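You operate a simulated robot arm through the tools that you are given. There is no shell and no other tool.

You are at the controls of a simulated robot arm. One attempt, no reset.

TASK
Play Tovend Rivers from the start on the monitor, volume at 6.
Fine: deck and monitor on; rewind to 000 before you press play.

Only the result counts: the job must be done as asked and must still hold three seconds after the hand-in. Knocking over, shifting, dropping, spilling or breaking anything else fails it.

THE ROBOT
A 6-joint arm with a two-finger gripper, fixed in place. Base frame: the origin is on the floor under the middle of its stand, x ahead of it, y to its left, z up. Readings come in m, degrees, newtons and seconds.
With the tool pointing down near the work surface it reaches from about 0.5 to 0.82 m from the base axis. Its first joint turns from -166.0 to 166.0 degrees. Payload 1.66 kg.
The TCP is the grasp point between the finger pads, 0.016 m short of the fingertips. In the tool frame z runs along the fingers and y along their closing line. The gripper opens to 0.111 m; its body begins 0.104 m behind the TCP.
Orientation is that of the tool frame in the base frame, as a unit quaternion [x, y, z, w]. With the fingers straight down and closing along the base's y, the tool's x points along the base's -x, its y along +y and its z along -z.

THE INTERFACE
- The arm moves only by the tool apply_moves. Its argument "plan" is a list of rows, each an object of numbers (a shift or turn left out is 0, a gripper value left out holds the last): "dx", "dy", "dz": the shift along the base's x, y, z in units of 40 mm (1.0 is 40 mm); "wx", "wy", "wz": the turn, a rotation vector about the base's x, y, z in units of 8 degrees (1.0 is 8 degrees); "jaw": the opening, from 0 (shut) to 1 (fully open). In form: [{"dx": .., "dy": .., "dz": .., "wx": .., "wy": .., "wz": .., "jaw": ..}, ...]. A call has 1 to 20 rows; each row shifts and turns the commanded pose from where the row before left it. A call with a number of a shift or a turn outside -1 to 1 is refused whole. Each row takes 0.2 s and may step no farther than 0.05 m and 8.6 degrees from the row before; otherwise, or with a gripper value out of range, the whole call is refused. Where a pose cannot be reached the arm comes as near as it can. A force on the tool above 40 N (or 10 N above the force at the start of the call, whichever is more), or a blocked arm, ends the call early, and 0.2 s more pass. The fingers move at their own pace (about 0.1698 m/s each) and stop on an object; they squeeze with about 26 N. The grip force told is the motor's: it shows also when the fingers shut on nothing. Time passes only in rows, and 0.2 s behind the last, so rows that do not move let the fingers close. The reply holds the time, the measured pose of the TCP, the force on the tool along the base axes, the opening and the grip force, in the units named above and with some noise, with the torque about the TCP (base axes, N m) and any sound that the robot's microphone picked up.
- Cameras (640 x 400 px; columns grow to the right, rows downward): "scene" is fixed at [0.3986, -0.6497, 1.5719]; the picture's right is [0.37, 0.93, 0.00], its down [0.84, -0.34, -0.43] and it looks along [-0.40, 0.16, -0.90] (base axes); focal length 293 px, centre (320, 200). "wrist" rides on the gripper at [0.07, 0.013, -0.143] in the tool frame; the picture's right is [-0.19, 0.98, 0.00], its down [-0.87, -0.17, -0.47] and it looks along [-0.46, -0.09, 0.88] (tool axes); focal length 230 px, centre (320, 200). There is no depth. A picture from a camera that has moved, and an enlarged one, comes with that camera's place and axes in the base frame and with its lens.
- grab_frame(camera): a new picture of that camera. It takes no simulated time.
- slide_trunk(by): moves the trunk up (or, below 0, down) by that many m; the arm rides with it, the base frame stays. It gives what a move gives, with no picture.
- inspect(camera, box): a new picture of the part [left, top, right, bottom] of that camera's present view, enlarged. It takes no simulated time.
- close_job(): hands the job in; it is judged then, once.

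Places have to be worked out from the pictures, the camera data and where the tool is seen. Open the gripper and draw the arm clear of the work before you hand the job in, unless the task says otherwise.

The tools are called after "Request:" by a JSON object that holds its "fn" and its "kwargs". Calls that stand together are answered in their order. apply_moves: Moves the arm, as the interface text tells. Its arguments: {"type":"object","properties":{"plan":{"type":"array"}},"required":["plan"]} The other tools are called the same way: slide_trunk (by) moves the trunk up or down; grab_frame (camera) takes a picture; inspect (camera, box) takes an enlarged picture of a part of a camera's view; close_job () hands the job in.

At the start:

```text
clock: 0.0
eef_pos: [0.2693, -0.4022, 1.2309]
tcp_rot: [0.0, 1.0, 0.0, 0.0]
ft_force: [-0.3, 0.2, 0.3]
moment: [-0.03, 0.05, -0.02]
width: 0.1108
grasp_force: 0.2
trunk travel left (down, up): [-0.175, 0.415]
```

scene: 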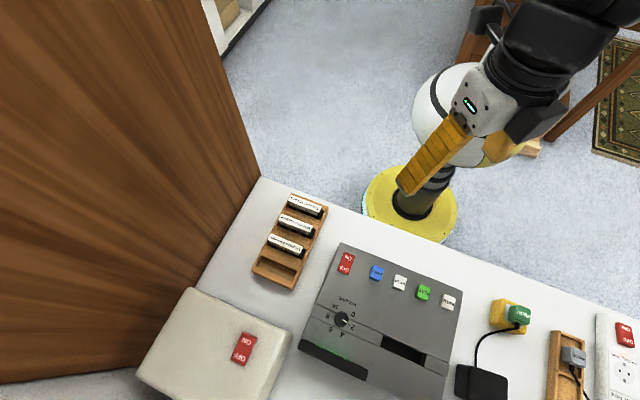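
wrist: 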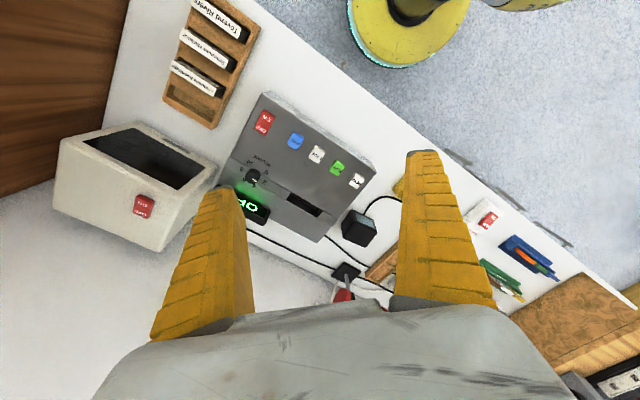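

I start by looking closely at the scene: a rack with three tapes, a deck with buttons and a knob, a monitor, plugs and a power strip. I enlarge the parts to read the labels.

Request:
{"fn": "inspect", "kwargs": {"camera": "scene", "box": [240, 180, 340, 300]}}

Request:
{"fn": "inspect", "kwargs": {"camera": "scene", "box": [290, 235, 470, 400]}}

Request:
{"fn": "inspect", "kwargs": {"camera": "scene", "box": [440, 280, 640, 400]}}

Request:
{"fn": "inspect", "kwargs": {"camera": "wrist", "box": [40, 0, 280, 150]}}

Request:
{"fn": "inspect", "kwargs": {"camera": "wrist", "box": [210, 80, 400, 310]}}

Request:
{"fn": "inspect", "kwargs": {"camera": "wrist", "box": [400, 150, 640, 400]}}

```text
3.33 times, centred on (290, 240) of scene
camera zoom: at [0.3986, -0.6497, 1.5719], right [0.37, 0.93, 0.0], down [0.84, -0.34, -0.43], along [-0.4, 0.16, -0.9], focal length 977 px, centre (420, 67)
```

zoom: 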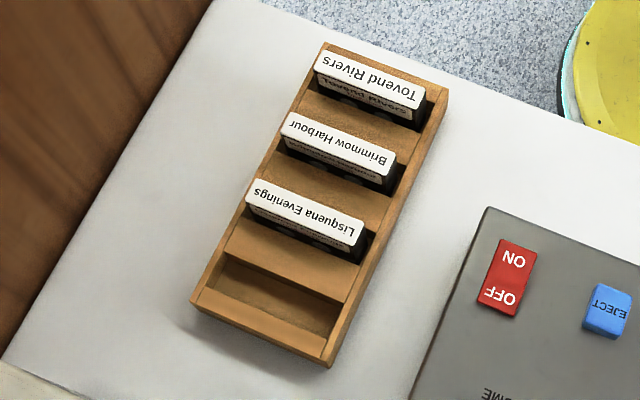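

```text
2.42 times, centred on (380, 318) of scene
camera zoom: at [0.3986, -0.6497, 1.5719], right [0.37, 0.93, 0.0], down [0.84, -0.34, -0.43], along [-0.4, 0.16, -0.9], focal length 710 px, centre (174, -85)
```

zoom: 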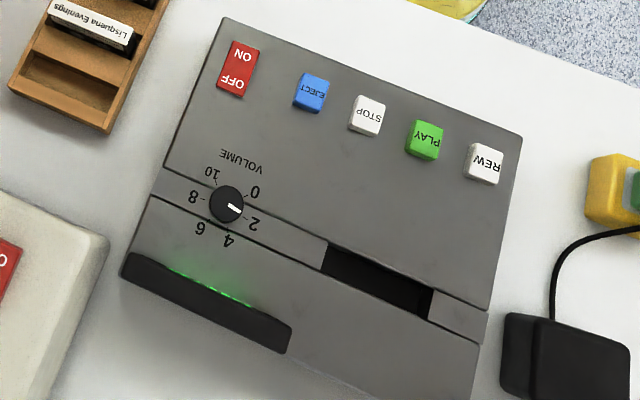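

```text
3.20 times, centred on (540, 340) of scene
camera zoom: at [0.3986, -0.6497, 1.5719], right [0.37, 0.93, 0.0], down [0.84, -0.34, -0.43], along [-0.4, 0.16, -0.9], focal length 938 px, centre (-384, -248)
```

zoom: 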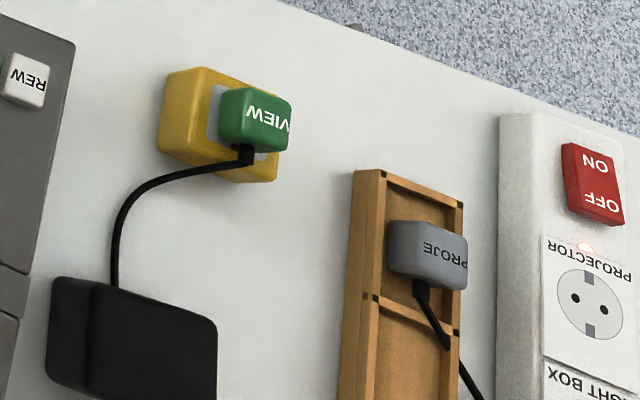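

```text
2.67 times, centred on (160, 75) of wrist
camera zoom: at [0.2002, -0.3902, 1.3741], right [0.19, 0.98, 0.0], down [0.87, -0.17, 0.47], along [0.46, -0.09, -0.88], focal length 614 px, centre (747, 533)
```

zoom: 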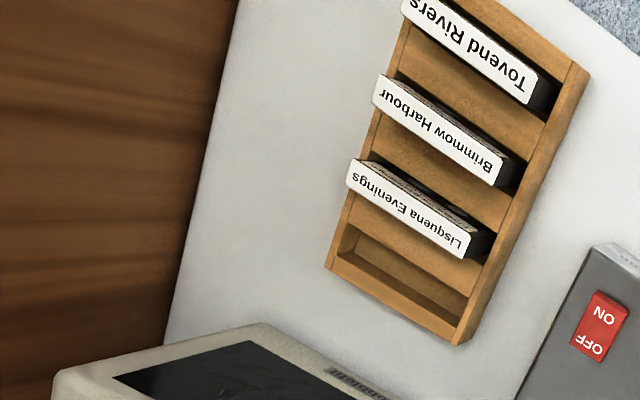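

```text
1.74 times, centred on (305, 195) of wrist
camera zoom: at [0.2002, -0.3902, 1.3741], right [0.19, 0.98, 0.0], down [0.87, -0.17, 0.47], along [0.46, -0.09, -0.88], focal length 400 px, centre (346, 209)
```

zoom: 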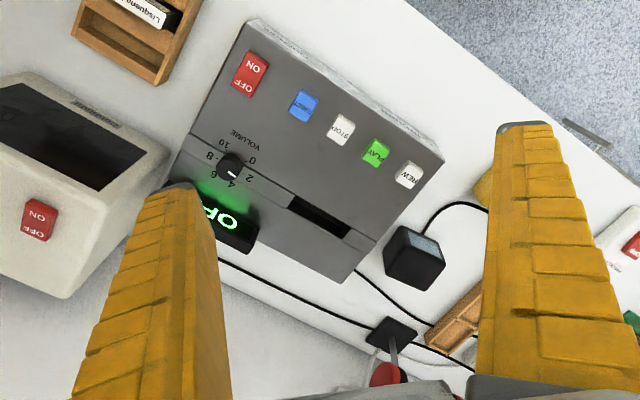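

```text
1.60 times, centred on (520, 275) of wrist
camera zoom: at [0.2002, -0.3902, 1.3741], right [0.19, 0.98, 0.0], down [0.87, -0.17, 0.47], along [0.46, -0.09, -0.88], focal length 368 px, centre (0, 80)
```

zoom: 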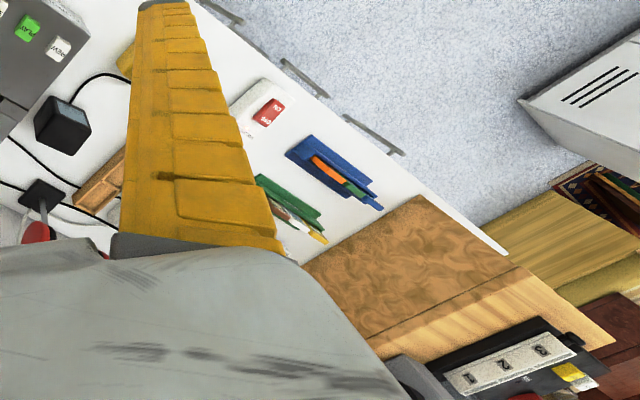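

The labels read from the robot's side; the deck seems powered but its display is half hidden. I move the arm sideways along the desk to get further views of the display, the cables and the right-hand side.

Request:
{"fn": "apply_moves", "kwargs": {"plan": [{"dx": 0.68, "dy": 0.74}, {"dx": 0.68, "dy": 0.74}, {"dx": 0.68, "dy": 0.74}, {"dx": 0.68, "dy": 0.74}, {"dx": 0.68, "dy": 0.74}]}}

Request:
{"fn": "grab_frame", "kwargs": {"camera": "wrist"}}

Request:
{"fn": "grab_frame", "kwargs": {"camera": "scene"}}

```text
clock: 1.2
eef_pos: [0.4057, -0.2535, 1.2315]
tcp_rot: [0.0, 1.0, 0.0, 0.0]
ft_force: [0.7, 0.4, -0.5]
moment: [0.01, 0.02, -0.02]
width: 0.1107
grasp_force: 0.0
trunk travel left (down, up): [-0.175, 0.415]
```

```text
taken
camera wrist: at [0.3364, -0.2413, 1.3744], right [0.19, 0.98, 0.0], down [0.87, -0.17, 0.47], along [0.46, -0.09, -0.88], focal length 230 px, centre (320, 200)
```

wrist: 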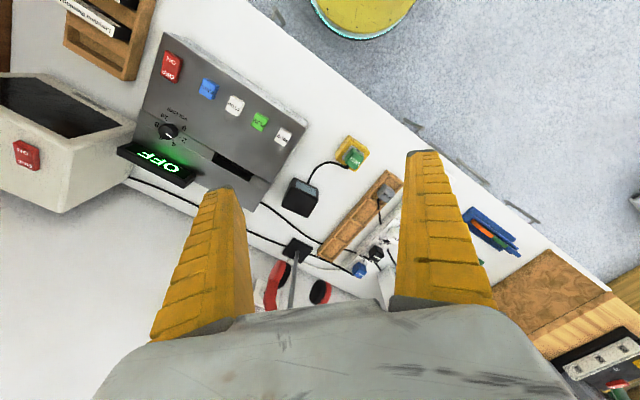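

```text
taken
```

scene: 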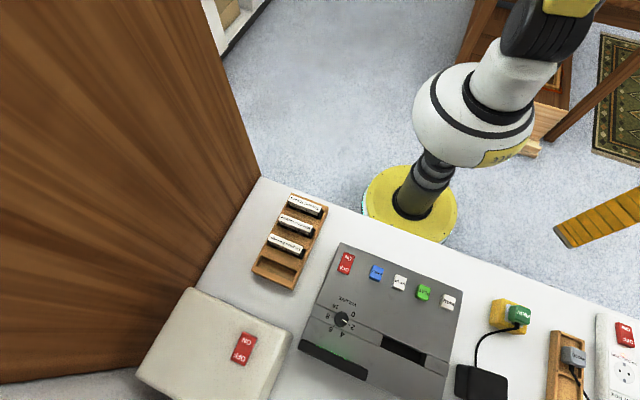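

The display reads "OFF", so the deck is plugged in but switched off. I enlarge the cable area and the monitor to understand what feeds what.

Request:
{"fn": "inspect", "kwargs": {"camera": "wrist", "box": [240, 120, 410, 310]}}

Request:
{"fn": "inspect", "kwargs": {"camera": "wrist", "box": [0, 20, 200, 230]}}

Request:
{"fn": "inspect", "kwargs": {"camera": "wrist", "box": [130, 60, 310, 200]}}

Request:
{"fn": "inspect", "kwargs": {"camera": "scene", "box": [440, 280, 640, 400]}}

```text
2.11 times, centred on (325, 215) of wrist
camera zoom: at [0.3364, -0.2413, 1.3744], right [0.19, 0.98, 0.0], down [0.87, -0.17, 0.47], along [0.46, -0.09, -0.88], focal length 484 px, centre (310, 168)
```

zoom: 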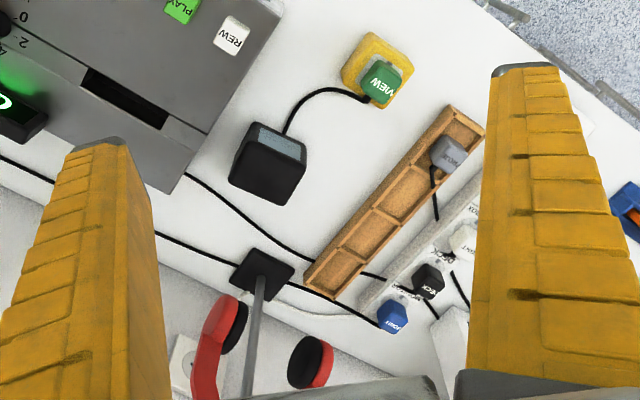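

```text
1.90 times, centred on (100, 125) of wrist
camera zoom: at [0.3364, -0.2413, 1.3744], right [0.19, 0.98, 0.0], down [0.87, -0.17, 0.47], along [0.46, -0.09, -0.88], focal length 438 px, centre (739, 343)
```

zoom: 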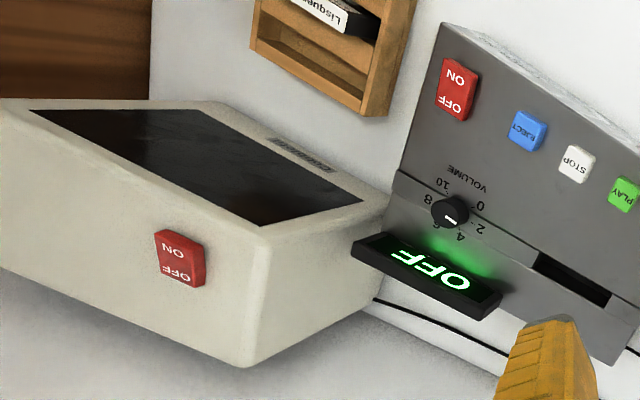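

```text
2.86 times, centred on (220, 130) of wrist
camera zoom: at [0.3364, -0.2413, 1.3744], right [0.19, 0.98, 0.0], down [0.87, -0.17, 0.47], along [0.46, -0.09, -0.88], focal length 657 px, centre (606, 400)
```

zoom: 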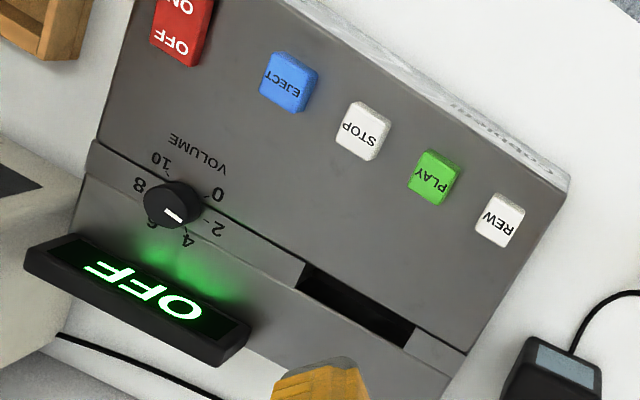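

```text
3.20 times, centred on (540, 340) of scene
camera zoom: at [0.3986, -0.6497, 1.5719], right [0.37, 0.93, 0.0], down [0.84, -0.34, -0.43], along [-0.4, 0.16, -0.9], focal length 938 px, centre (-384, -248)
```

zoom: 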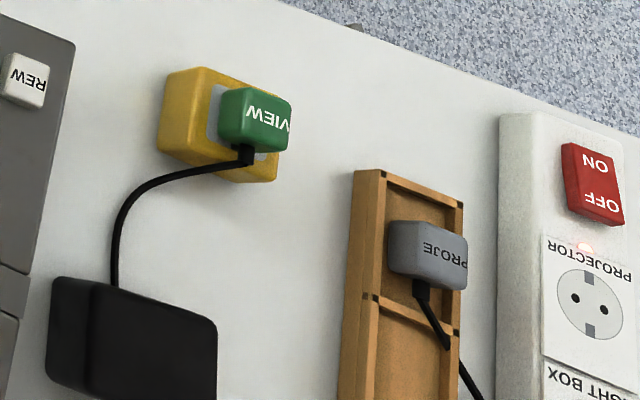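

The strip on the right carries labelled sockets and plugs (deck, blue plug, projector...). I move the wrist camera over it to check that the deck and monitor are really plugged in.

Request:
{"fn": "apply_moves", "kwargs": {"plan": [{"dx": 0.9, "dy": 0.3}, {"dx": 0.9, "dy": 0.3}, {"dx": 0.9, "dy": 0.3}, {"dx": 0.9, "dy": 0.3}, {"dx": 0.9, "dy": 0.3}]}}

Request:
{"fn": "grab_frame", "kwargs": {"camera": "wrist"}}

Request:
{"fn": "inspect", "kwargs": {"camera": "wrist", "box": [220, 60, 420, 220]}}

```text
clock: 2.4
eef_pos: [0.5859, -0.1947, 1.2312]
tcp_rot: [0.0, 1.0, 0.0, 0.001]
ft_force: [-0.2, -0.5, -0.3]
moment: [0.01, 0.01, -0.02]
width: 0.1107
grasp_force: 0.0
trunk travel left (down, up): [-0.175, 0.415]
```

```text
taken
camera wrist: at [0.5167, -0.1818, 1.3741], right [0.19, 0.98, 0.0], down [0.87, -0.17, 0.47], along [0.46, -0.09, -0.88], focal length 230 px, centre (320, 200)
```

wrist: 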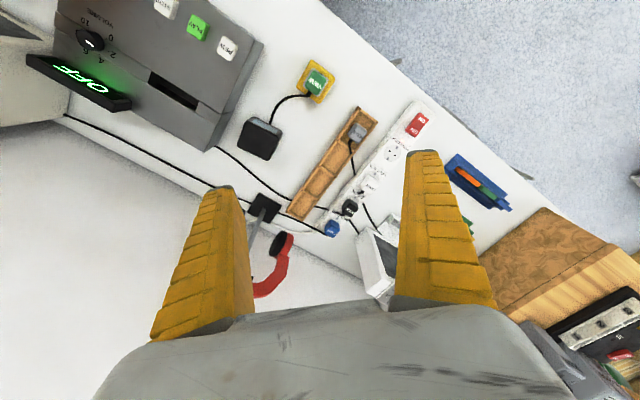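

```text
2.50 times, centred on (320, 140) of wrist
camera zoom: at [0.5167, -0.1818, 1.3741], right [0.19, 0.98, 0.0], down [0.87, -0.17, 0.47], along [0.46, -0.09, -0.88], focal length 575 px, centre (320, 350)
```

zoom: 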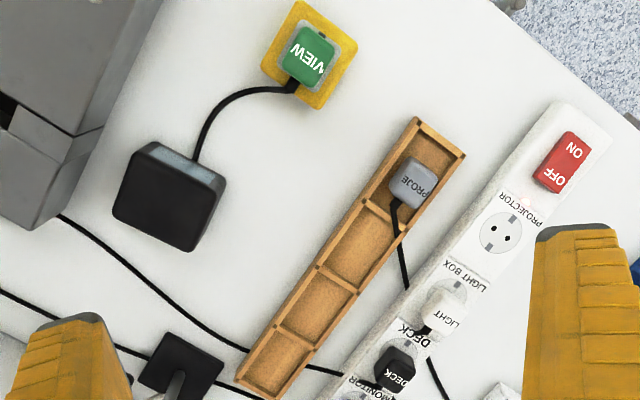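

Sockets along the strip read PROJECTOR, LIGHT BOX, DECK, MONITOR. I enlarge the monitor end to see whether the blue plug sits in its socket.

Request:
{"fn": "inspect", "kwargs": {"camera": "wrist", "box": [290, 170, 400, 250]}}

Request:
{"fn": "inspect", "kwargs": {"camera": "wrist", "box": [230, 170, 430, 310]}}

```text
5.00 times, centred on (345, 210) of wrist
camera zoom: at [0.5167, -0.1818, 1.3741], right [0.19, 0.98, 0.0], down [0.87, -0.17, 0.47], along [0.46, -0.09, -0.88], focal length 1150 px, centre (195, 150)
```

zoom: 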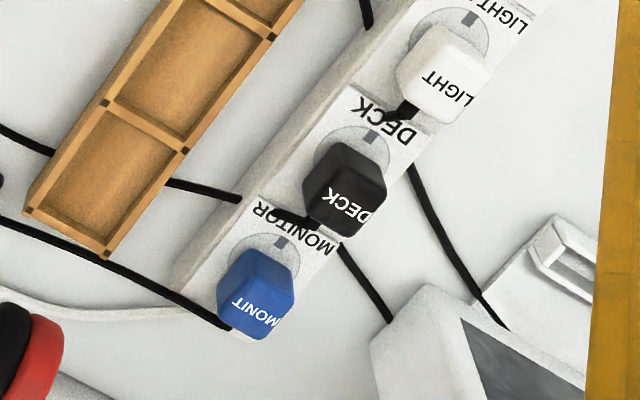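

```text
2.86 times, centred on (330, 240) of wrist
camera zoom: at [0.5167, -0.1818, 1.3741], right [0.19, 0.98, 0.0], down [0.87, -0.17, 0.47], along [0.46, -0.09, -0.88], focal length 657 px, centre (291, 86)
```

zoom: 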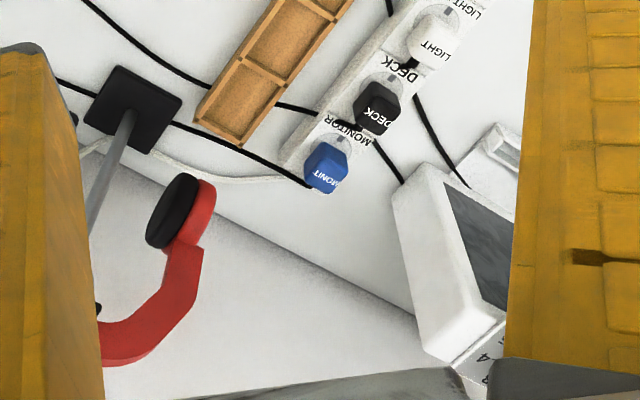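

The deck, light and monitor plugs are seated in their own sockets and the strip lamp is lit, so only the switches need pressing. By triangulation the deck rocker is at about (0.262, -0.526, 0.85), and the deck is turned about 47.5° in the base frame; I move above its ON half with the jaw shut and turned to match the deck.

Request:
{"fn": "apply_moves", "kwargs": {"plan": [{"dx": -0.7, "dy": -0.669, "wz": 0.495, "jaw": 0}, {"dx": -0.7, "dy": -0.669, "wz": 0.495}, {"dx": -0.7, "dy": -0.669, "wz": 0.495}, {"dx": -0.7, "dy": -0.669, "wz": 0.495}, {"dx": -0.7, "dy": -0.669, "wz": 0.495}, {"dx": -0.7, "dy": -0.669, "wz": 0.495}, {"dx": -0.7, "dy": -0.669, "wz": 0.495}, {"dx": -0.7, "dy": -0.669, "wz": 0.495}, {"dx": -0.7, "dy": -0.669, "wz": 0.495}, {"dx": -0.7, "dy": -0.669, "wz": 0.495}, {"dx": -0.7, "dy": -0.669, "wz": 0.495}, {"dx": -0.7, "dy": -0.669, "wz": 0.495}, {"dz": -0.9}, {"dz": -0.9}, {"dz": -0.9}, {"dz": -0.9}]}}

Request:
{"fn": "grab_frame", "kwargs": {"camera": "wrist"}}

Request:
{"fn": "grab_frame", "kwargs": {"camera": "scene"}}

```text
clock: 5.8
eef_pos: [0.2512, -0.5176, 1.0879]
tcp_rot: [-0.404, 0.915, 0.0, -0.001]
ft_force: [0.3, -0.1, 0.5]
moment: [-0.03, 0.04, 0.01]
width: 0.0002
grasp_force: 26.0
trunk travel left (down, up): [-0.175, 0.415]
```

```text
taken
camera wrist: at [0.1943, -0.5597, 1.2295], right [-0.6, 0.8, 0.0], down [0.71, 0.53, 0.47], along [0.38, 0.28, -0.88], focal length 230 px, centre (320, 200)
```

wrist: 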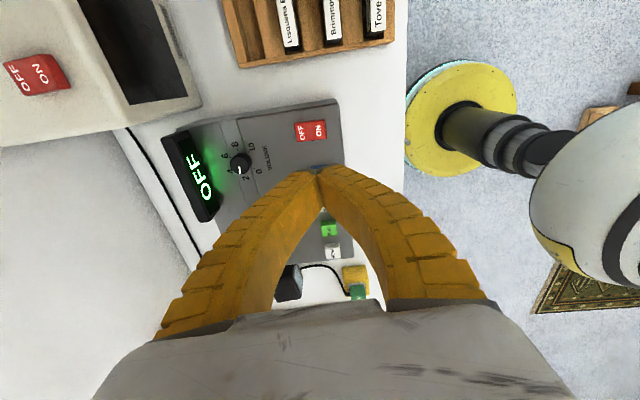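

```text
taken
```

scene: 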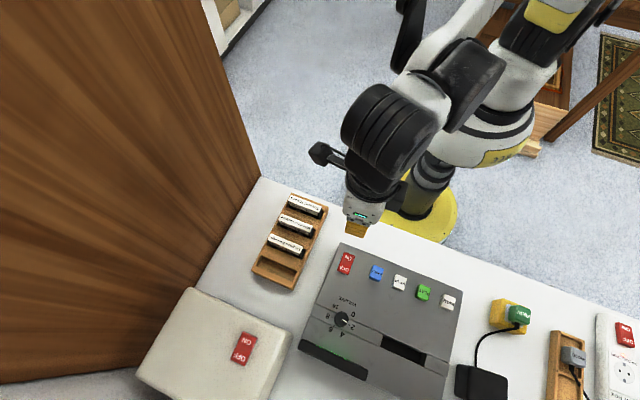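

The shut fingers hang above the ON half; the picture gives ON at about (0.253, -0.516), matching the earlier estimate. I enlarge to check the rocker tilt and the finger position before pressing.

Request:
{"fn": "inspect", "kwargs": {"camera": "wrist", "box": [240, 80, 400, 200]}}

Request:
{"fn": "inspect", "kwargs": {"camera": "scene", "box": [310, 170, 410, 290]}}

```text
3.33 times, centred on (320, 140) of wrist
camera zoom: at [0.1943, -0.5597, 1.2295], right [-0.6, 0.8, 0.0], down [0.71, 0.53, 0.47], along [0.38, 0.28, -0.88], focal length 767 px, centre (320, 400)
```

zoom: 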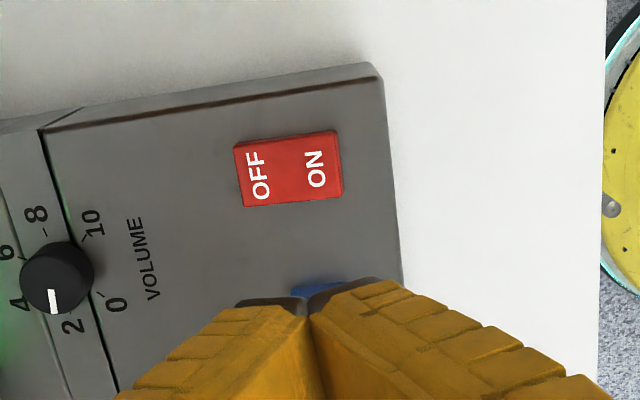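

```text
3.33 times, centred on (360, 230) of scene
camera zoom: at [0.3986, -0.6497, 1.5719], right [0.37, 0.93, 0.0], down [0.84, -0.34, -0.43], along [-0.4, 0.16, -0.9], focal length 977 px, centre (187, 100)
```

zoom: 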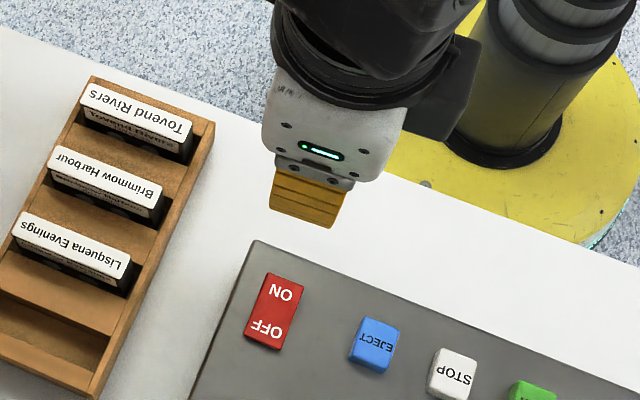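

The ON end of the rocker is the raised one. I come down over it to just above contact, about 18 mm from the pivot on the robot's side.

Request:
{"fn": "apply_moves", "kwargs": {"plan": [{"dx": -0.06, "dy": 0.09, "dz": -0.95}, {"dz": -1}, {"dz": -1}, {"dz": -1}, {"dz": -0.9}]}}

Request:
{"fn": "inspect", "kwargs": {"camera": "wrist", "box": [240, 80, 400, 200]}}

Request:
{"fn": "inspect", "kwargs": {"camera": "scene", "box": [310, 200, 410, 300]}}

```text
clock: 7.0
eef_pos: [0.248, -0.5137, 0.8934]
tcp_rot: [-0.403, 0.915, 0.0, -0.001]
ft_force: [-0.6, -0.2, -0.3]
moment: [0.01, 0.04, 0.01]
width: 0.0
grasp_force: 25.9
trunk travel left (down, up): [-0.175, 0.415]
```

```text
3.33 times, centred on (320, 140) of wrist
camera zoom: at [0.1914, -0.5563, 1.0354], right [-0.6, 0.8, 0.0], down [0.71, 0.53, 0.47], along [0.38, 0.28, -0.88], focal length 767 px, centre (320, 400)
```

zoom: 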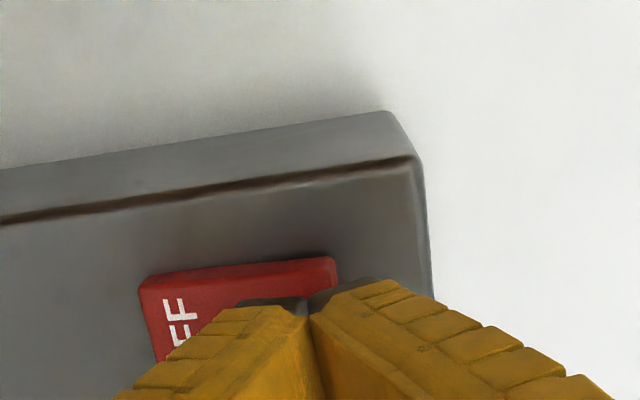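

```text
4.00 times, centred on (360, 250) of scene
camera zoom: at [0.3986, -0.6497, 1.5719], right [0.37, 0.93, 0.0], down [0.84, -0.34, -0.43], along [-0.4, 0.16, -0.9], focal length 1172 px, centre (160, 0)
```

zoom: 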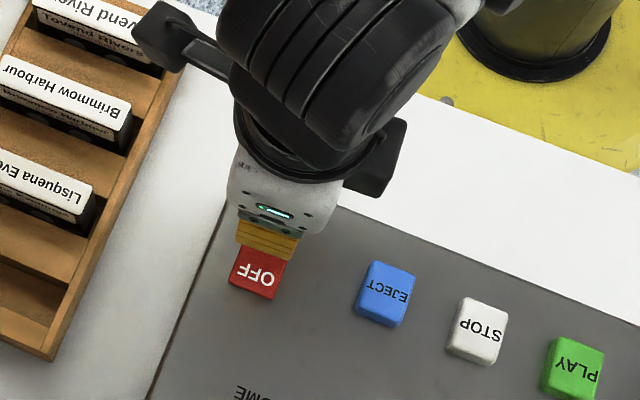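

The tip is right over the ON half with no contact yet. I lower in small steps, watching force and sound.

Request:
{"fn": "apply_moves", "kwargs": {"plan": [{"dz": -0.1}, {"dz": -0.1}, {"dz": -0.1}, {"dz": -0.1}, {"dz": -0.1}]}}

```text
clock: 8.2
eef_pos: [0.247, -0.5133, 0.8737]
tcp_rot: [-0.404, 0.915, 0.0, 0.0]
ft_force: [-0.7, 0.0, -1.3]
moment: [-0.01, 0.0, -0.01]
width: 0.0
grasp_force: 25.9
trunk travel left (down, up): [-0.175, 0.415]
```

No clear contact yet (force within noise), so I keep lowering gently.

Request:
{"fn": "apply_moves", "kwargs": {"plan": [{"dz": -0.08}, {"dz": -0.08}, {"dz": -0.08}]}}

Request:
{"fn": "inspect", "kwargs": {"camera": "wrist", "box": [240, 80, 400, 200]}}

```text
clock: 9.0
eef_pos: [0.2481, -0.5132, 0.8642]
tcp_rot: [-0.404, 0.915, -0.001, 0.001]
ft_force: [1.3, -5.6, 17.7]
moment: [-0.22, -0.11, -0.03]
width: 0.0
grasp_force: 26.0
trunk travel left (down, up): [-0.175, 0.415]
```

```text
3.33 times, centred on (320, 140) of wrist
camera zoom: at [0.1905, -0.5558, 1.0071], right [-0.6, 0.8, 0.0], down [0.71, 0.53, 0.47], along [0.38, 0.28, -0.88], focal length 767 px, centre (320, 400)
```

zoom: 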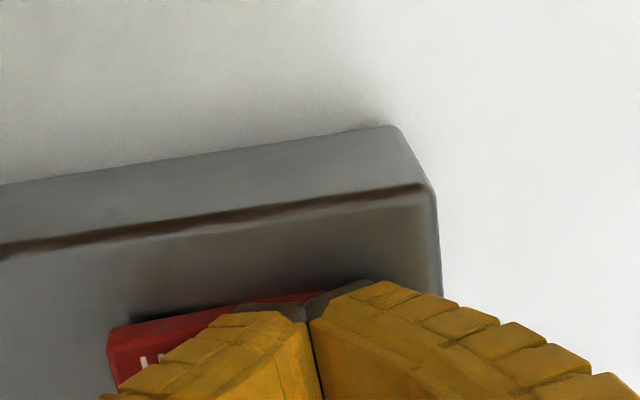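

Contact at about 18 N. I check whether the deck display has changed.

Request:
{"fn": "inspect", "kwargs": {"camera": "scene", "box": [290, 235, 470, 400]}}

Request:
{"fn": "grab_frame", "kwargs": {"camera": "wrist"}}

```text
2.42 times, centred on (380, 318) of scene
camera zoom: at [0.3986, -0.6497, 1.5719], right [0.37, 0.93, 0.0], down [0.84, -0.34, -0.43], along [-0.4, 0.16, -0.9], focal length 710 px, centre (174, -85)
```

zoom: 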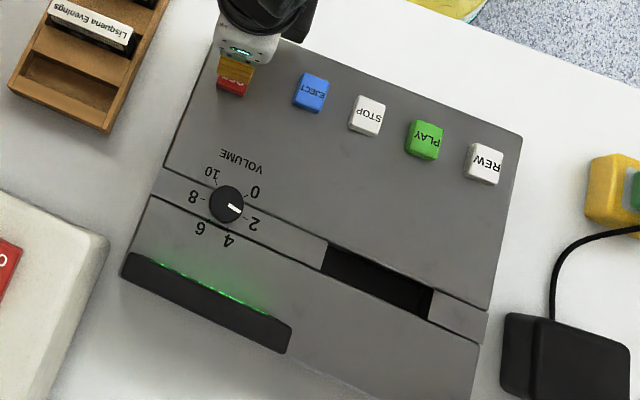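

```text
taken
camera wrist: at [0.1905, -0.5558, 1.0071], right [-0.6, 0.8, 0.0], down [0.71, 0.53, 0.47], along [0.38, 0.28, -0.88], focal length 230 px, centre (320, 200)
```

wrist: 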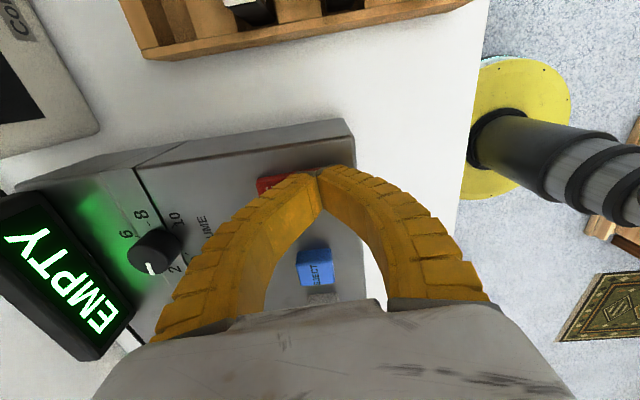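

The display now reads "EMPTY": the deck is on and holds no tape. I lift straight off and confirm it stays on.

Request:
{"fn": "apply_moves", "kwargs": {"plan": [{"dz": 0.2}, {"dz": 0.5}, {"dz": 1}, {"dz": 1}, {"dz": 1}, {"dz": 1}]}}

Request:
{"fn": "grab_frame", "kwargs": {"camera": "wrist"}}

Request:
{"fn": "inspect", "kwargs": {"camera": "wrist", "box": [180, 0, 420, 150]}}

```text
clock: 10.4
eef_pos: [0.2466, -0.5129, 1.052]
tcp_rot: [-0.403, 0.915, 0.0, 0.0]
ft_force: [-0.4, -0.3, -0.1]
moment: [0.03, 0.01, -0.01]
width: 0.0
grasp_force: 26.5
trunk travel left (down, up): [-0.175, 0.415]
```

```text
taken
camera wrist: at [0.1898, -0.556, 1.1955], right [-0.6, 0.8, 0.0], down [0.71, 0.53, 0.47], along [0.38, 0.28, -0.88], focal length 230 px, centre (320, 200)
```

wrist: 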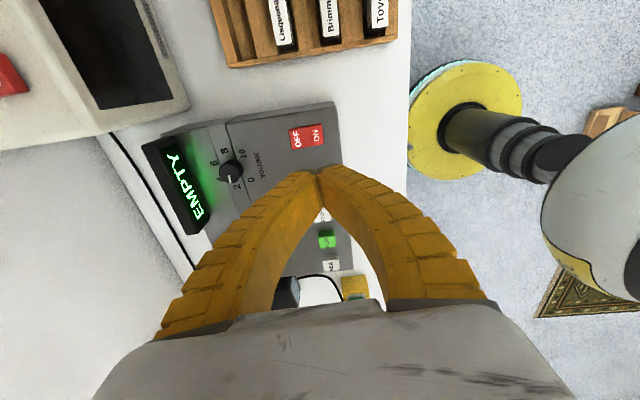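

```text
2.67 times, centred on (300, 75) of wrist
camera zoom: at [0.1898, -0.556, 1.1955], right [-0.6, 0.8, 0.0], down [0.71, 0.53, 0.47], along [0.38, 0.28, -0.88], focal length 614 px, centre (373, 533)
```

zoom: 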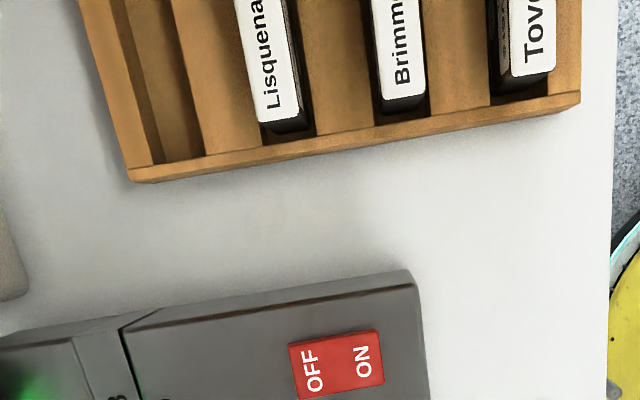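

The deck stays on. Next the monitor switch, which I place at about (0.36, -0.789, 0.966), near the arm's reach; I enlarge it to find its ON half.

Request:
{"fn": "inspect", "kwargs": {"camera": "scene", "box": [190, 300, 310, 400]}}

Request:
{"fn": "inspect", "kwargs": {"camera": "wrist", "box": [0, 0, 200, 150]}}

```text
4.00 times, centred on (250, 350) of scene
camera zoom: at [0.3986, -0.6497, 1.5719], right [0.37, 0.93, 0.0], down [0.84, -0.34, -0.43], along [-0.4, 0.16, -0.9], focal length 1172 px, centre (600, -400)
```

zoom: 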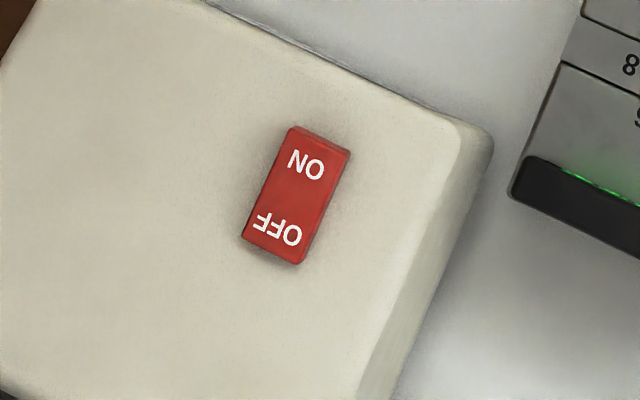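

```text
2.67 times, centred on (100, 75) of wrist
camera zoom: at [0.1898, -0.556, 1.1955], right [-0.6, 0.8, 0.0], down [0.71, 0.53, 0.47], along [0.38, 0.28, -0.88], focal length 614 px, centre (907, 533)
```

zoom: 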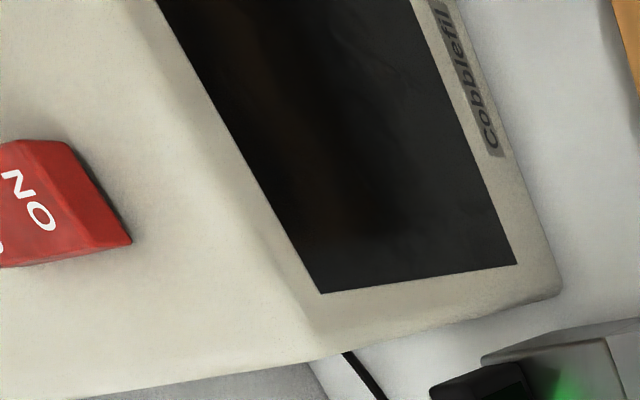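

The ON half of the monitor switch lies near (0.350, -0.777, 0.97), radius about 0.85. I raise a little and move above it, checking from the measured pose that the arm really gets there.

Request:
{"fn": "apply_moves", "kwargs": {"plan": [{"dz": 1}, {"dx": 0.317, "dy": -0.819, "dz": 0.2}, {"dx": 0.317, "dy": -0.819}, {"dx": 0.317, "dy": -0.819}, {"dx": 0.317, "dy": -0.819}, {"dx": 0.317, "dy": -0.819}, {"dx": 0.317, "dy": -0.819}, {"dx": 0.317, "dy": -0.819}, {"dx": 0.317, "dy": -0.819}]}}

Request:
{"fn": "grab_frame", "kwargs": {"camera": "wrist"}}

Request:
{"fn": "grab_frame", "kwargs": {"camera": "scene"}}

```text
clock: 12.4
eef_pos: [0.3359, -0.7386, 1.0976]
tcp_rot: [-0.403, 0.915, 0.001, 0.0]
ft_force: [0.2, -0.7, -0.3]
moment: [0.02, 0.0, -0.03]
width: 0.0001
grasp_force: 26.0
out of reach, approached as far as the arm can: row 8, 9
trunk travel left (down, up): [-0.175, 0.415]
```

```text
taken
camera wrist: at [0.2786, -0.7821, 1.2408], right [-0.6, 0.8, 0.0], down [0.71, 0.53, 0.47], along [0.38, 0.28, -0.88], focal length 230 px, centre (320, 200)
```

wrist: 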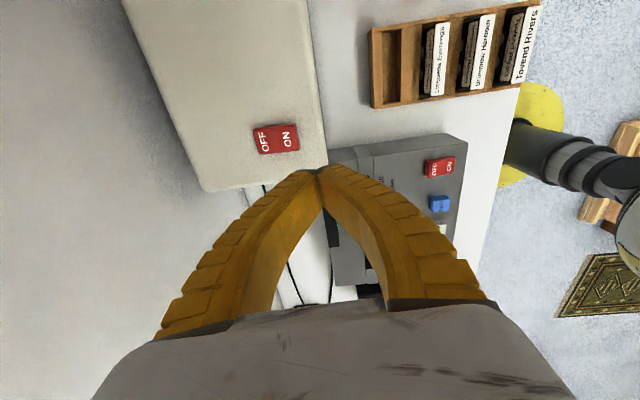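

```text
taken
```

scene: 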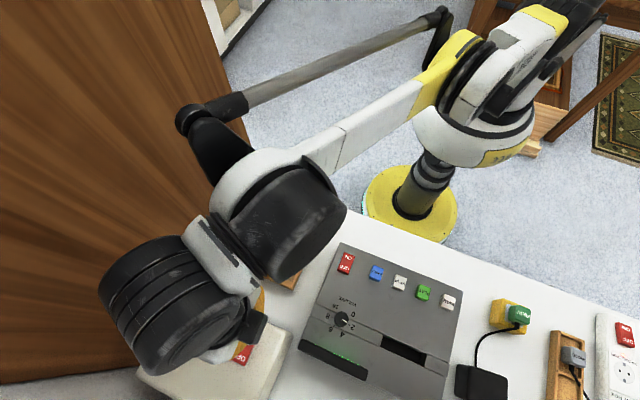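

Straight down the arm stops at radius 0.81, about 4 cm short. I tilt the tool outwards by 20° (tip pointing away from the robot) to gain reach.

Request:
{"fn": "apply_moves", "kwargs": {"plan": [{"wx": -0.57, "wy": -0.256}, {"wx": -0.57, "wy": -0.256}, {"wx": -0.57, "wy": -0.256}, {"wx": -0.57, "wy": -0.256}, {}]}}

Request:
{"fn": "grab_frame", "kwargs": {"camera": "wrist"}}

Request:
{"fn": "grab_frame", "kwargs": {"camera": "scene"}}

```text
clock: 13.6
eef_pos: [0.3365, -0.7385, 1.0987]
tcp_rot: [-0.397, 0.901, -0.174, 0.0]
ft_force: [-0.2, -0.9, 1.3]
moment: [-0.02, 0.01, 0.01]
width: 0.0
grasp_force: 25.8
trunk travel left (down, up): [-0.175, 0.415]
```

```text
taken
camera wrist: at [0.2584, -0.737, 1.2376], right [-0.57, 0.75, -0.34], down [0.65, 0.66, 0.38], along [0.51, 0.0, -0.86], focal length 230 px, centre (320, 200)
```

wrist: 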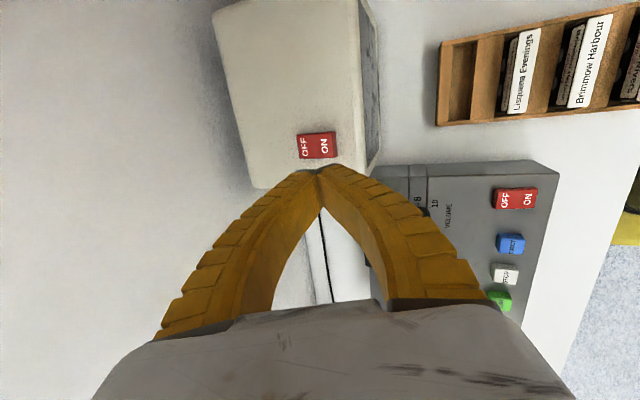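

```text
taken
```

scene: 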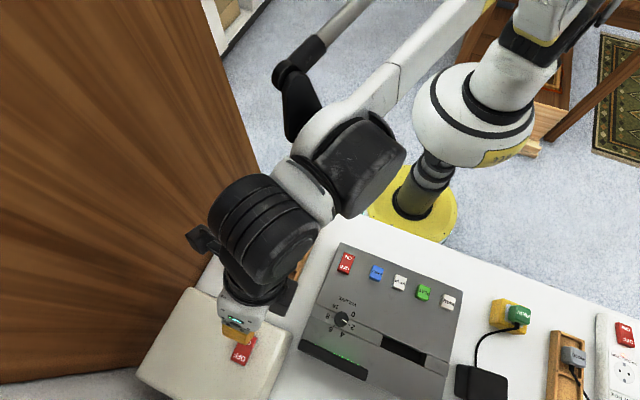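

The tilt works and the arm is now within reach. I move the tip over the ON half and come down to about 3 cm above it.

Request:
{"fn": "apply_moves", "kwargs": {"plan": [{"dx": 0.13, "dy": -0.4, "dz": -0.5}, {"dx": 0.13, "dy": -0.41, "dz": -0.5}, {"dz": -0.9}, {}]}}

Request:
{"fn": "inspect", "kwargs": {"camera": "wrist", "box": [220, 60, 420, 220]}}

Request:
{"fn": "inspect", "kwargs": {"camera": "scene", "box": [190, 290, 310, 400]}}

```text
clock: 14.6
eef_pos: [0.347, -0.7716, 1.0219]
tcp_rot: [-0.397, 0.901, -0.173, 0.002]
ft_force: [0.3, 0.7, 0.2]
moment: [0.02, -0.01, -0.01]
width: 0.0
grasp_force: 26.0
trunk travel left (down, up): [-0.175, 0.415]
```

```text
2.50 times, centred on (320, 140) of wrist
camera zoom: at [0.2693, -0.7694, 1.161], right [-0.57, 0.75, -0.33], down [0.65, 0.66, 0.38], along [0.51, 0.0, -0.86], focal length 575 px, centre (320, 350)
```

zoom: 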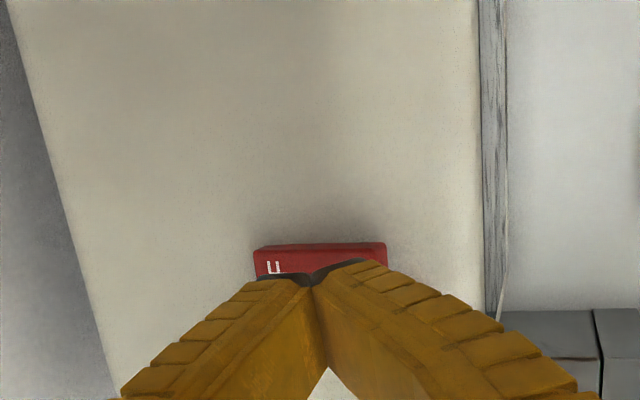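

```text
3.64 times, centred on (250, 345) of scene
camera zoom: at [0.3986, -0.6497, 1.5719], right [0.37, 0.93, 0.0], down [0.84, -0.34, -0.43], along [-0.4, 0.16, -0.9], focal length 1066 px, centre (574, -327)
```

zoom: 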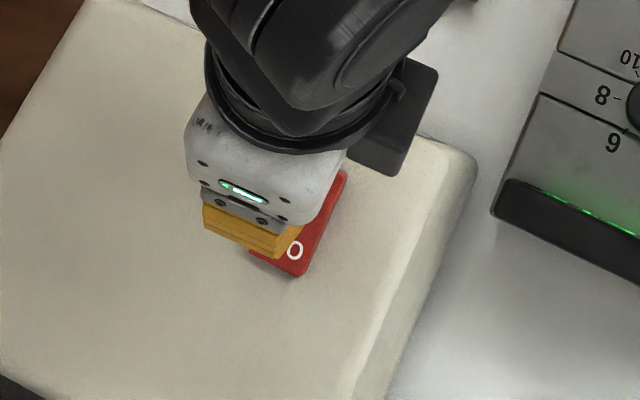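

The tip sits above the ON half (vertical drop lands about 12 mm inward of the tool axis, on ON). I nudge 3 mm outward so the lower tip edge lands on the rocker itself, then start lowering.

Request:
{"fn": "apply_moves", "kwargs": {"plan": [{"dx": 0.05, "dy": -0.05, "dz": -0.1}, {"dz": -0.1}, {"dz": -0.1}, {"dz": -0.1}]}}

Request:
{"fn": "inspect", "kwargs": {"camera": "wrist", "box": [240, 100, 400, 200]}}

```text
clock: 15.6
eef_pos: [0.3472, -0.7747, 1.0063]
tcp_rot: [-0.397, 0.901, -0.175, 0.001]
ft_force: [0.6, -0.4, 0.1]
moment: [0.02, 0.0, 0.0]
width: 0.0
grasp_force: 25.9
trunk travel left (down, up): [-0.175, 0.415]
```

```text
4.00 times, centred on (320, 150) of wrist
camera zoom: at [0.2706, -0.7715, 1.1459], right [-0.57, 0.75, -0.33], down [0.65, 0.66, 0.38], along [0.51, 0.0, -0.86], focal length 920 px, centre (320, 400)
```

zoom: 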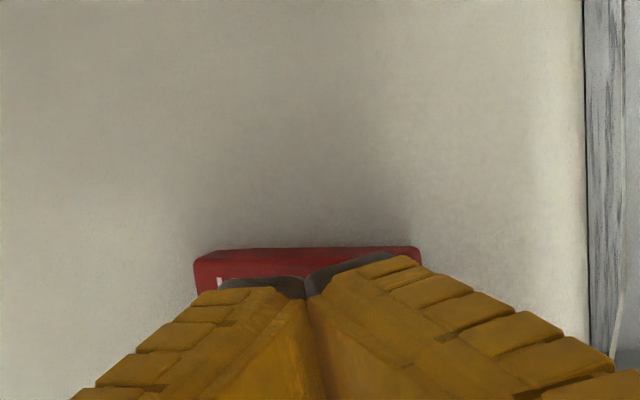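

The rocker spans beneath both fingertips, its ON end under the inner finger, and there is still no contact. I continue in 3 mm steps.

Request:
{"fn": "apply_moves", "kwargs": {"plan": [{"dz": -0.08}, {"dz": -0.08}, {"dz": -0.08}]}}

Request:
{"fn": "inspect", "kwargs": {"camera": "wrist", "box": [240, 100, 400, 200]}}

```text
clock: 16.4
eef_pos: [0.3467, -0.7739, 0.9976]
tcp_rot: [-0.397, 0.901, -0.174, 0.001]
ft_force: [0.3, 0.2, 0.1]
moment: [0.03, -0.01, 0.03]
width: 0.0
grasp_force: 26.0
trunk travel left (down, up): [-0.175, 0.415]
```

```text
4.00 times, centred on (320, 150) of wrist
camera zoom: at [0.2707, -0.7711, 1.1363], right [-0.57, 0.75, -0.33], down [0.65, 0.66, 0.38], along [0.51, 0.0, -0.86], focal length 920 px, centre (320, 400)
```

zoom: 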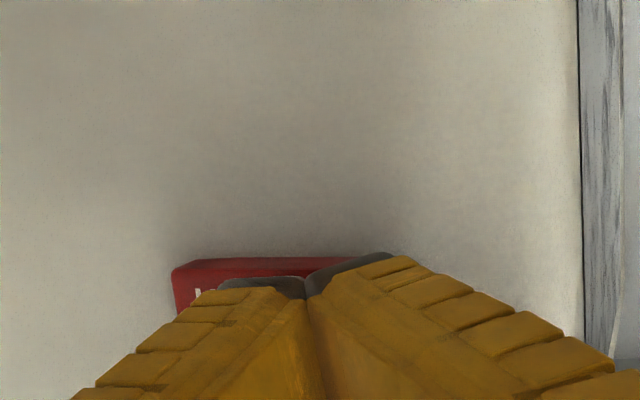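

Still no contact at TCP z 0.9976; the tip is well over the ON end. I continue.

Request:
{"fn": "apply_moves", "kwargs": {"plan": [{"dz": -0.07}, {"dz": -0.07}]}}

Request:
{"fn": "inspect", "kwargs": {"camera": "wrist", "box": [240, 100, 400, 200]}}

```text
clock: 17.0
eef_pos: [0.3475, -0.7728, 0.9913]
tcp_rot: [-0.397, 0.901, -0.173, 0.002]
ft_force: [0.5, -0.3, -0.9]
moment: [0.02, 0.04, -0.04]
width: 0.0
grasp_force: 26.1
trunk travel left (down, up): [-0.175, 0.415]
```

```text
4.00 times, centred on (320, 150) of wrist
camera zoom: at [0.2703, -0.7713, 1.1307], right [-0.57, 0.75, -0.33], down [0.65, 0.66, 0.38], along [0.51, 0.0, -0.86], focal length 920 px, centre (320, 400)
```

zoom: 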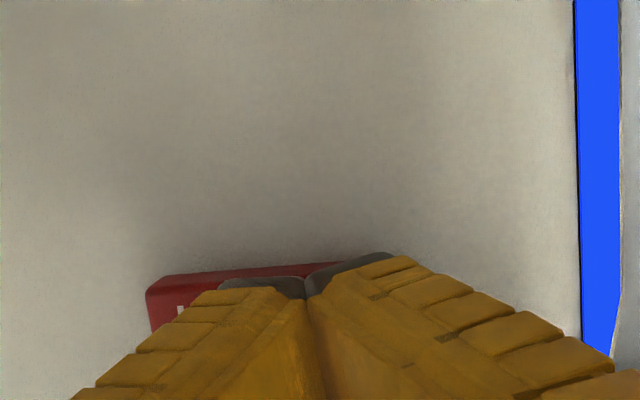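

The screen has turned blue: the monitor is on. I lift straight up, then untilt while drawing back towards the tape rack at a safe height.

Request:
{"fn": "apply_moves", "kwargs": {"plan": [{"dz": 0.2}, {"dz": 0.5}, {"dz": 1}, {"dz": 1}, {"dz": 1}, {"dx": -0.4, "dy": 0.8}, {"dx": -0.4, "dy": 0.8}, {"dx": -0.4, "dy": 0.8, "wx": 0.57, "wy": 0.256}, {"dx": -0.4, "dy": 0.8, "wx": 0.57, "wy": 0.256}, {"wx": 0.57, "wy": 0.256}, {"wx": 0.57, "wy": 0.256}, {}]}}

Request:
{"fn": "grab_frame", "kwargs": {"camera": "wrist"}}

Request:
{"fn": "grab_frame", "kwargs": {"camera": "scene"}}

```text
clock: 19.6
eef_pos: [0.283, -0.6456, 1.1389]
tcp_rot: [-0.404, 0.915, -0.001, 0.0]
ft_force: [0.3, -0.5, 0.2]
moment: [-0.02, 0.01, -0.02]
width: 0.0001
grasp_force: 25.6
trunk travel left (down, up): [-0.175, 0.415]
```

```text
taken
camera wrist: at [0.2274, -0.6888, 1.2822], right [-0.6, 0.8, 0.0], down [0.71, 0.53, 0.47], along [0.38, 0.28, -0.88], focal length 230 px, centre (320, 200)
```

wrist: 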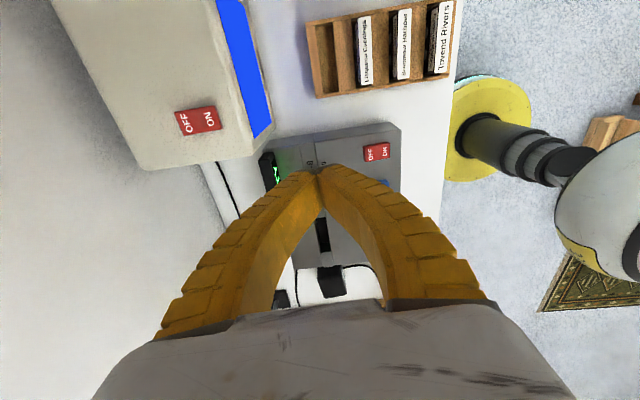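

```text
taken
```

scene: 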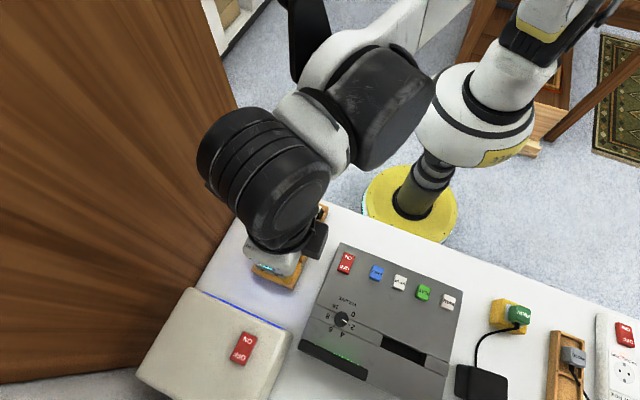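

The monitor stays on (blue screen). Now I measure the tape rack from this view and from the deck slot's picture.

Request:
{"fn": "inspect", "kwargs": {"camera": "wrist", "box": [300, 0, 470, 106]}}

Request:
{"fn": "inspect", "kwargs": {"camera": "wrist", "box": [240, 110, 420, 310]}}

```text
3.76 times, centred on (385, 53) of wrist
camera zoom: at [0.2274, -0.6888, 1.2822], right [-0.6, 0.8, 0.0], down [0.71, 0.53, 0.47], along [0.38, 0.28, -0.88], focal length 866 px, centre (75, 753)
```

zoom: 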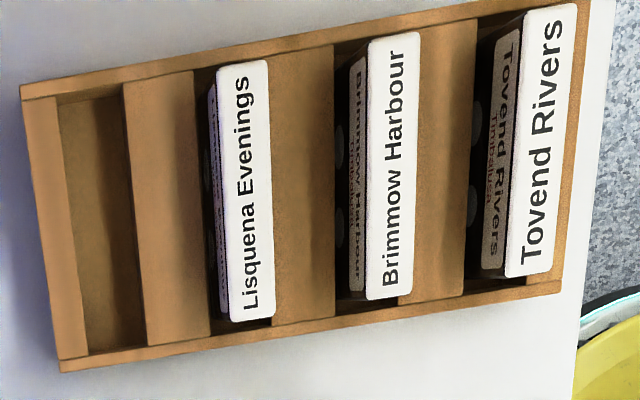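

```text
2.00 times, centred on (330, 210) of wrist
camera zoom: at [0.2274, -0.6888, 1.2822], right [-0.6, 0.8, 0.0], down [0.71, 0.53, 0.47], along [0.38, 0.28, -0.88], focal length 460 px, centre (300, 180)
```

zoom: 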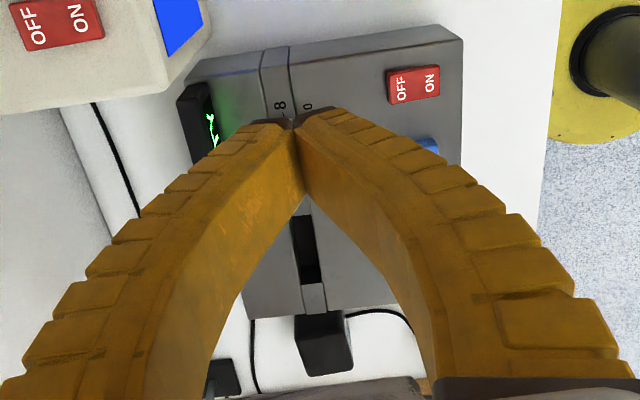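

Rack yaw comes out at about 45°, with the Tovend Rivers spine centred near (0.068, -0.564), top around z 0.84, roughly 93 mm long and 20 mm thick, about 64 mm from its neighbour. I move above it, trim the yaw by -2.7° and open the jaw to about 34 mm for a closer look.

Request:
{"fn": "apply_moves", "kwargs": {"plan": [{"dx": -0.896, "dy": 0.342, "dz": -0.37, "wz": -0.055}, {"dx": -0.896, "dy": 0.342, "dz": -0.37, "wz": -0.055}, {"dx": -0.896, "dy": 0.342, "dz": -0.37, "wz": -0.055}, {"dx": -0.896, "dy": 0.342, "dz": -0.37, "wz": -0.055}, {"dx": -0.896, "dy": 0.342, "dz": -0.37, "wz": -0.055}, {"dx": -0.896, "dy": 0.342, "dz": -0.37, "wz": -0.055, "jaw": 0.31}, {}]}}

Request:
{"fn": "grab_frame", "kwargs": {"camera": "wrist"}}

Request:
{"fn": "inspect", "kwargs": {"camera": "wrist", "box": [220, 80, 420, 220]}}

Request:
{"fn": "grab_frame", "kwargs": {"camera": "scene"}}

```text
clock: 21.2
eef_pos: [0.0681, -0.5619, 1.0506]
tcp_rot: [-0.382, 0.924, 0.0, 0.0]
ft_force: [0.1, -0.4, -1.4]
moment: [-0.01, 0.0, -0.04]
width: 0.0369
grasp_force: 1.9
trunk travel left (down, up): [-0.175, 0.415]
```

```text
taken
camera wrist: at [0.0098, -0.6039, 1.1928], right [-0.56, 0.83, 0.0], down [0.73, 0.49, 0.47], along [0.39, 0.26, -0.88], focal length 230 px, centre (320, 200)
```

wrist: 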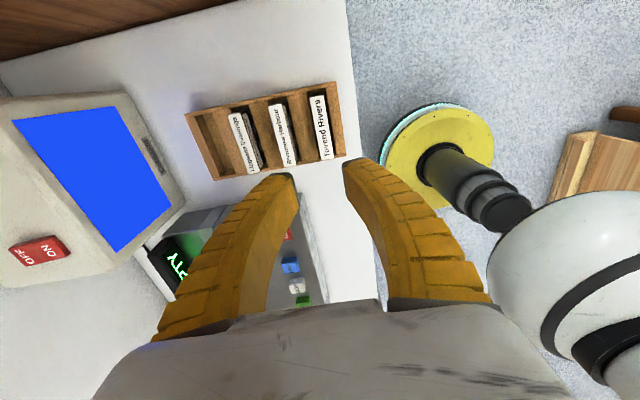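

```text
2.86 times, centred on (320, 150) of wrist
camera zoom: at [0.0098, -0.6039, 1.1928], right [-0.56, 0.83, 0.0], down [0.73, 0.49, 0.47], along [0.39, 0.26, -0.88], focal length 657 px, centre (320, 343)
```

zoom: 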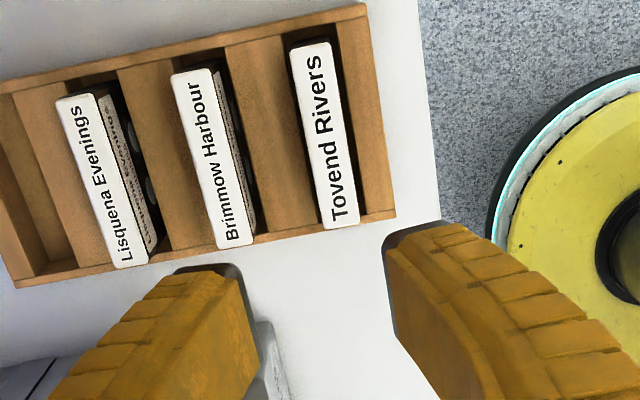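

```text
taken
```

scene: 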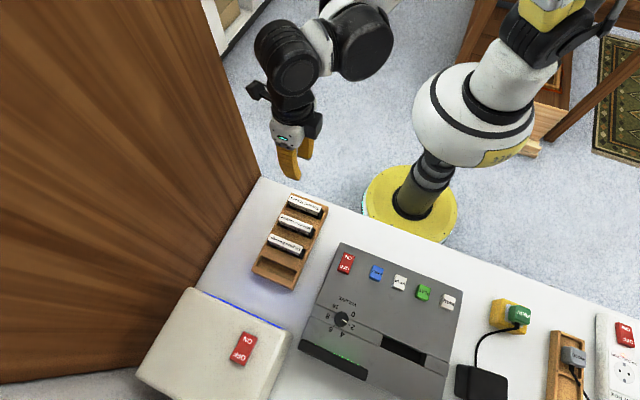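

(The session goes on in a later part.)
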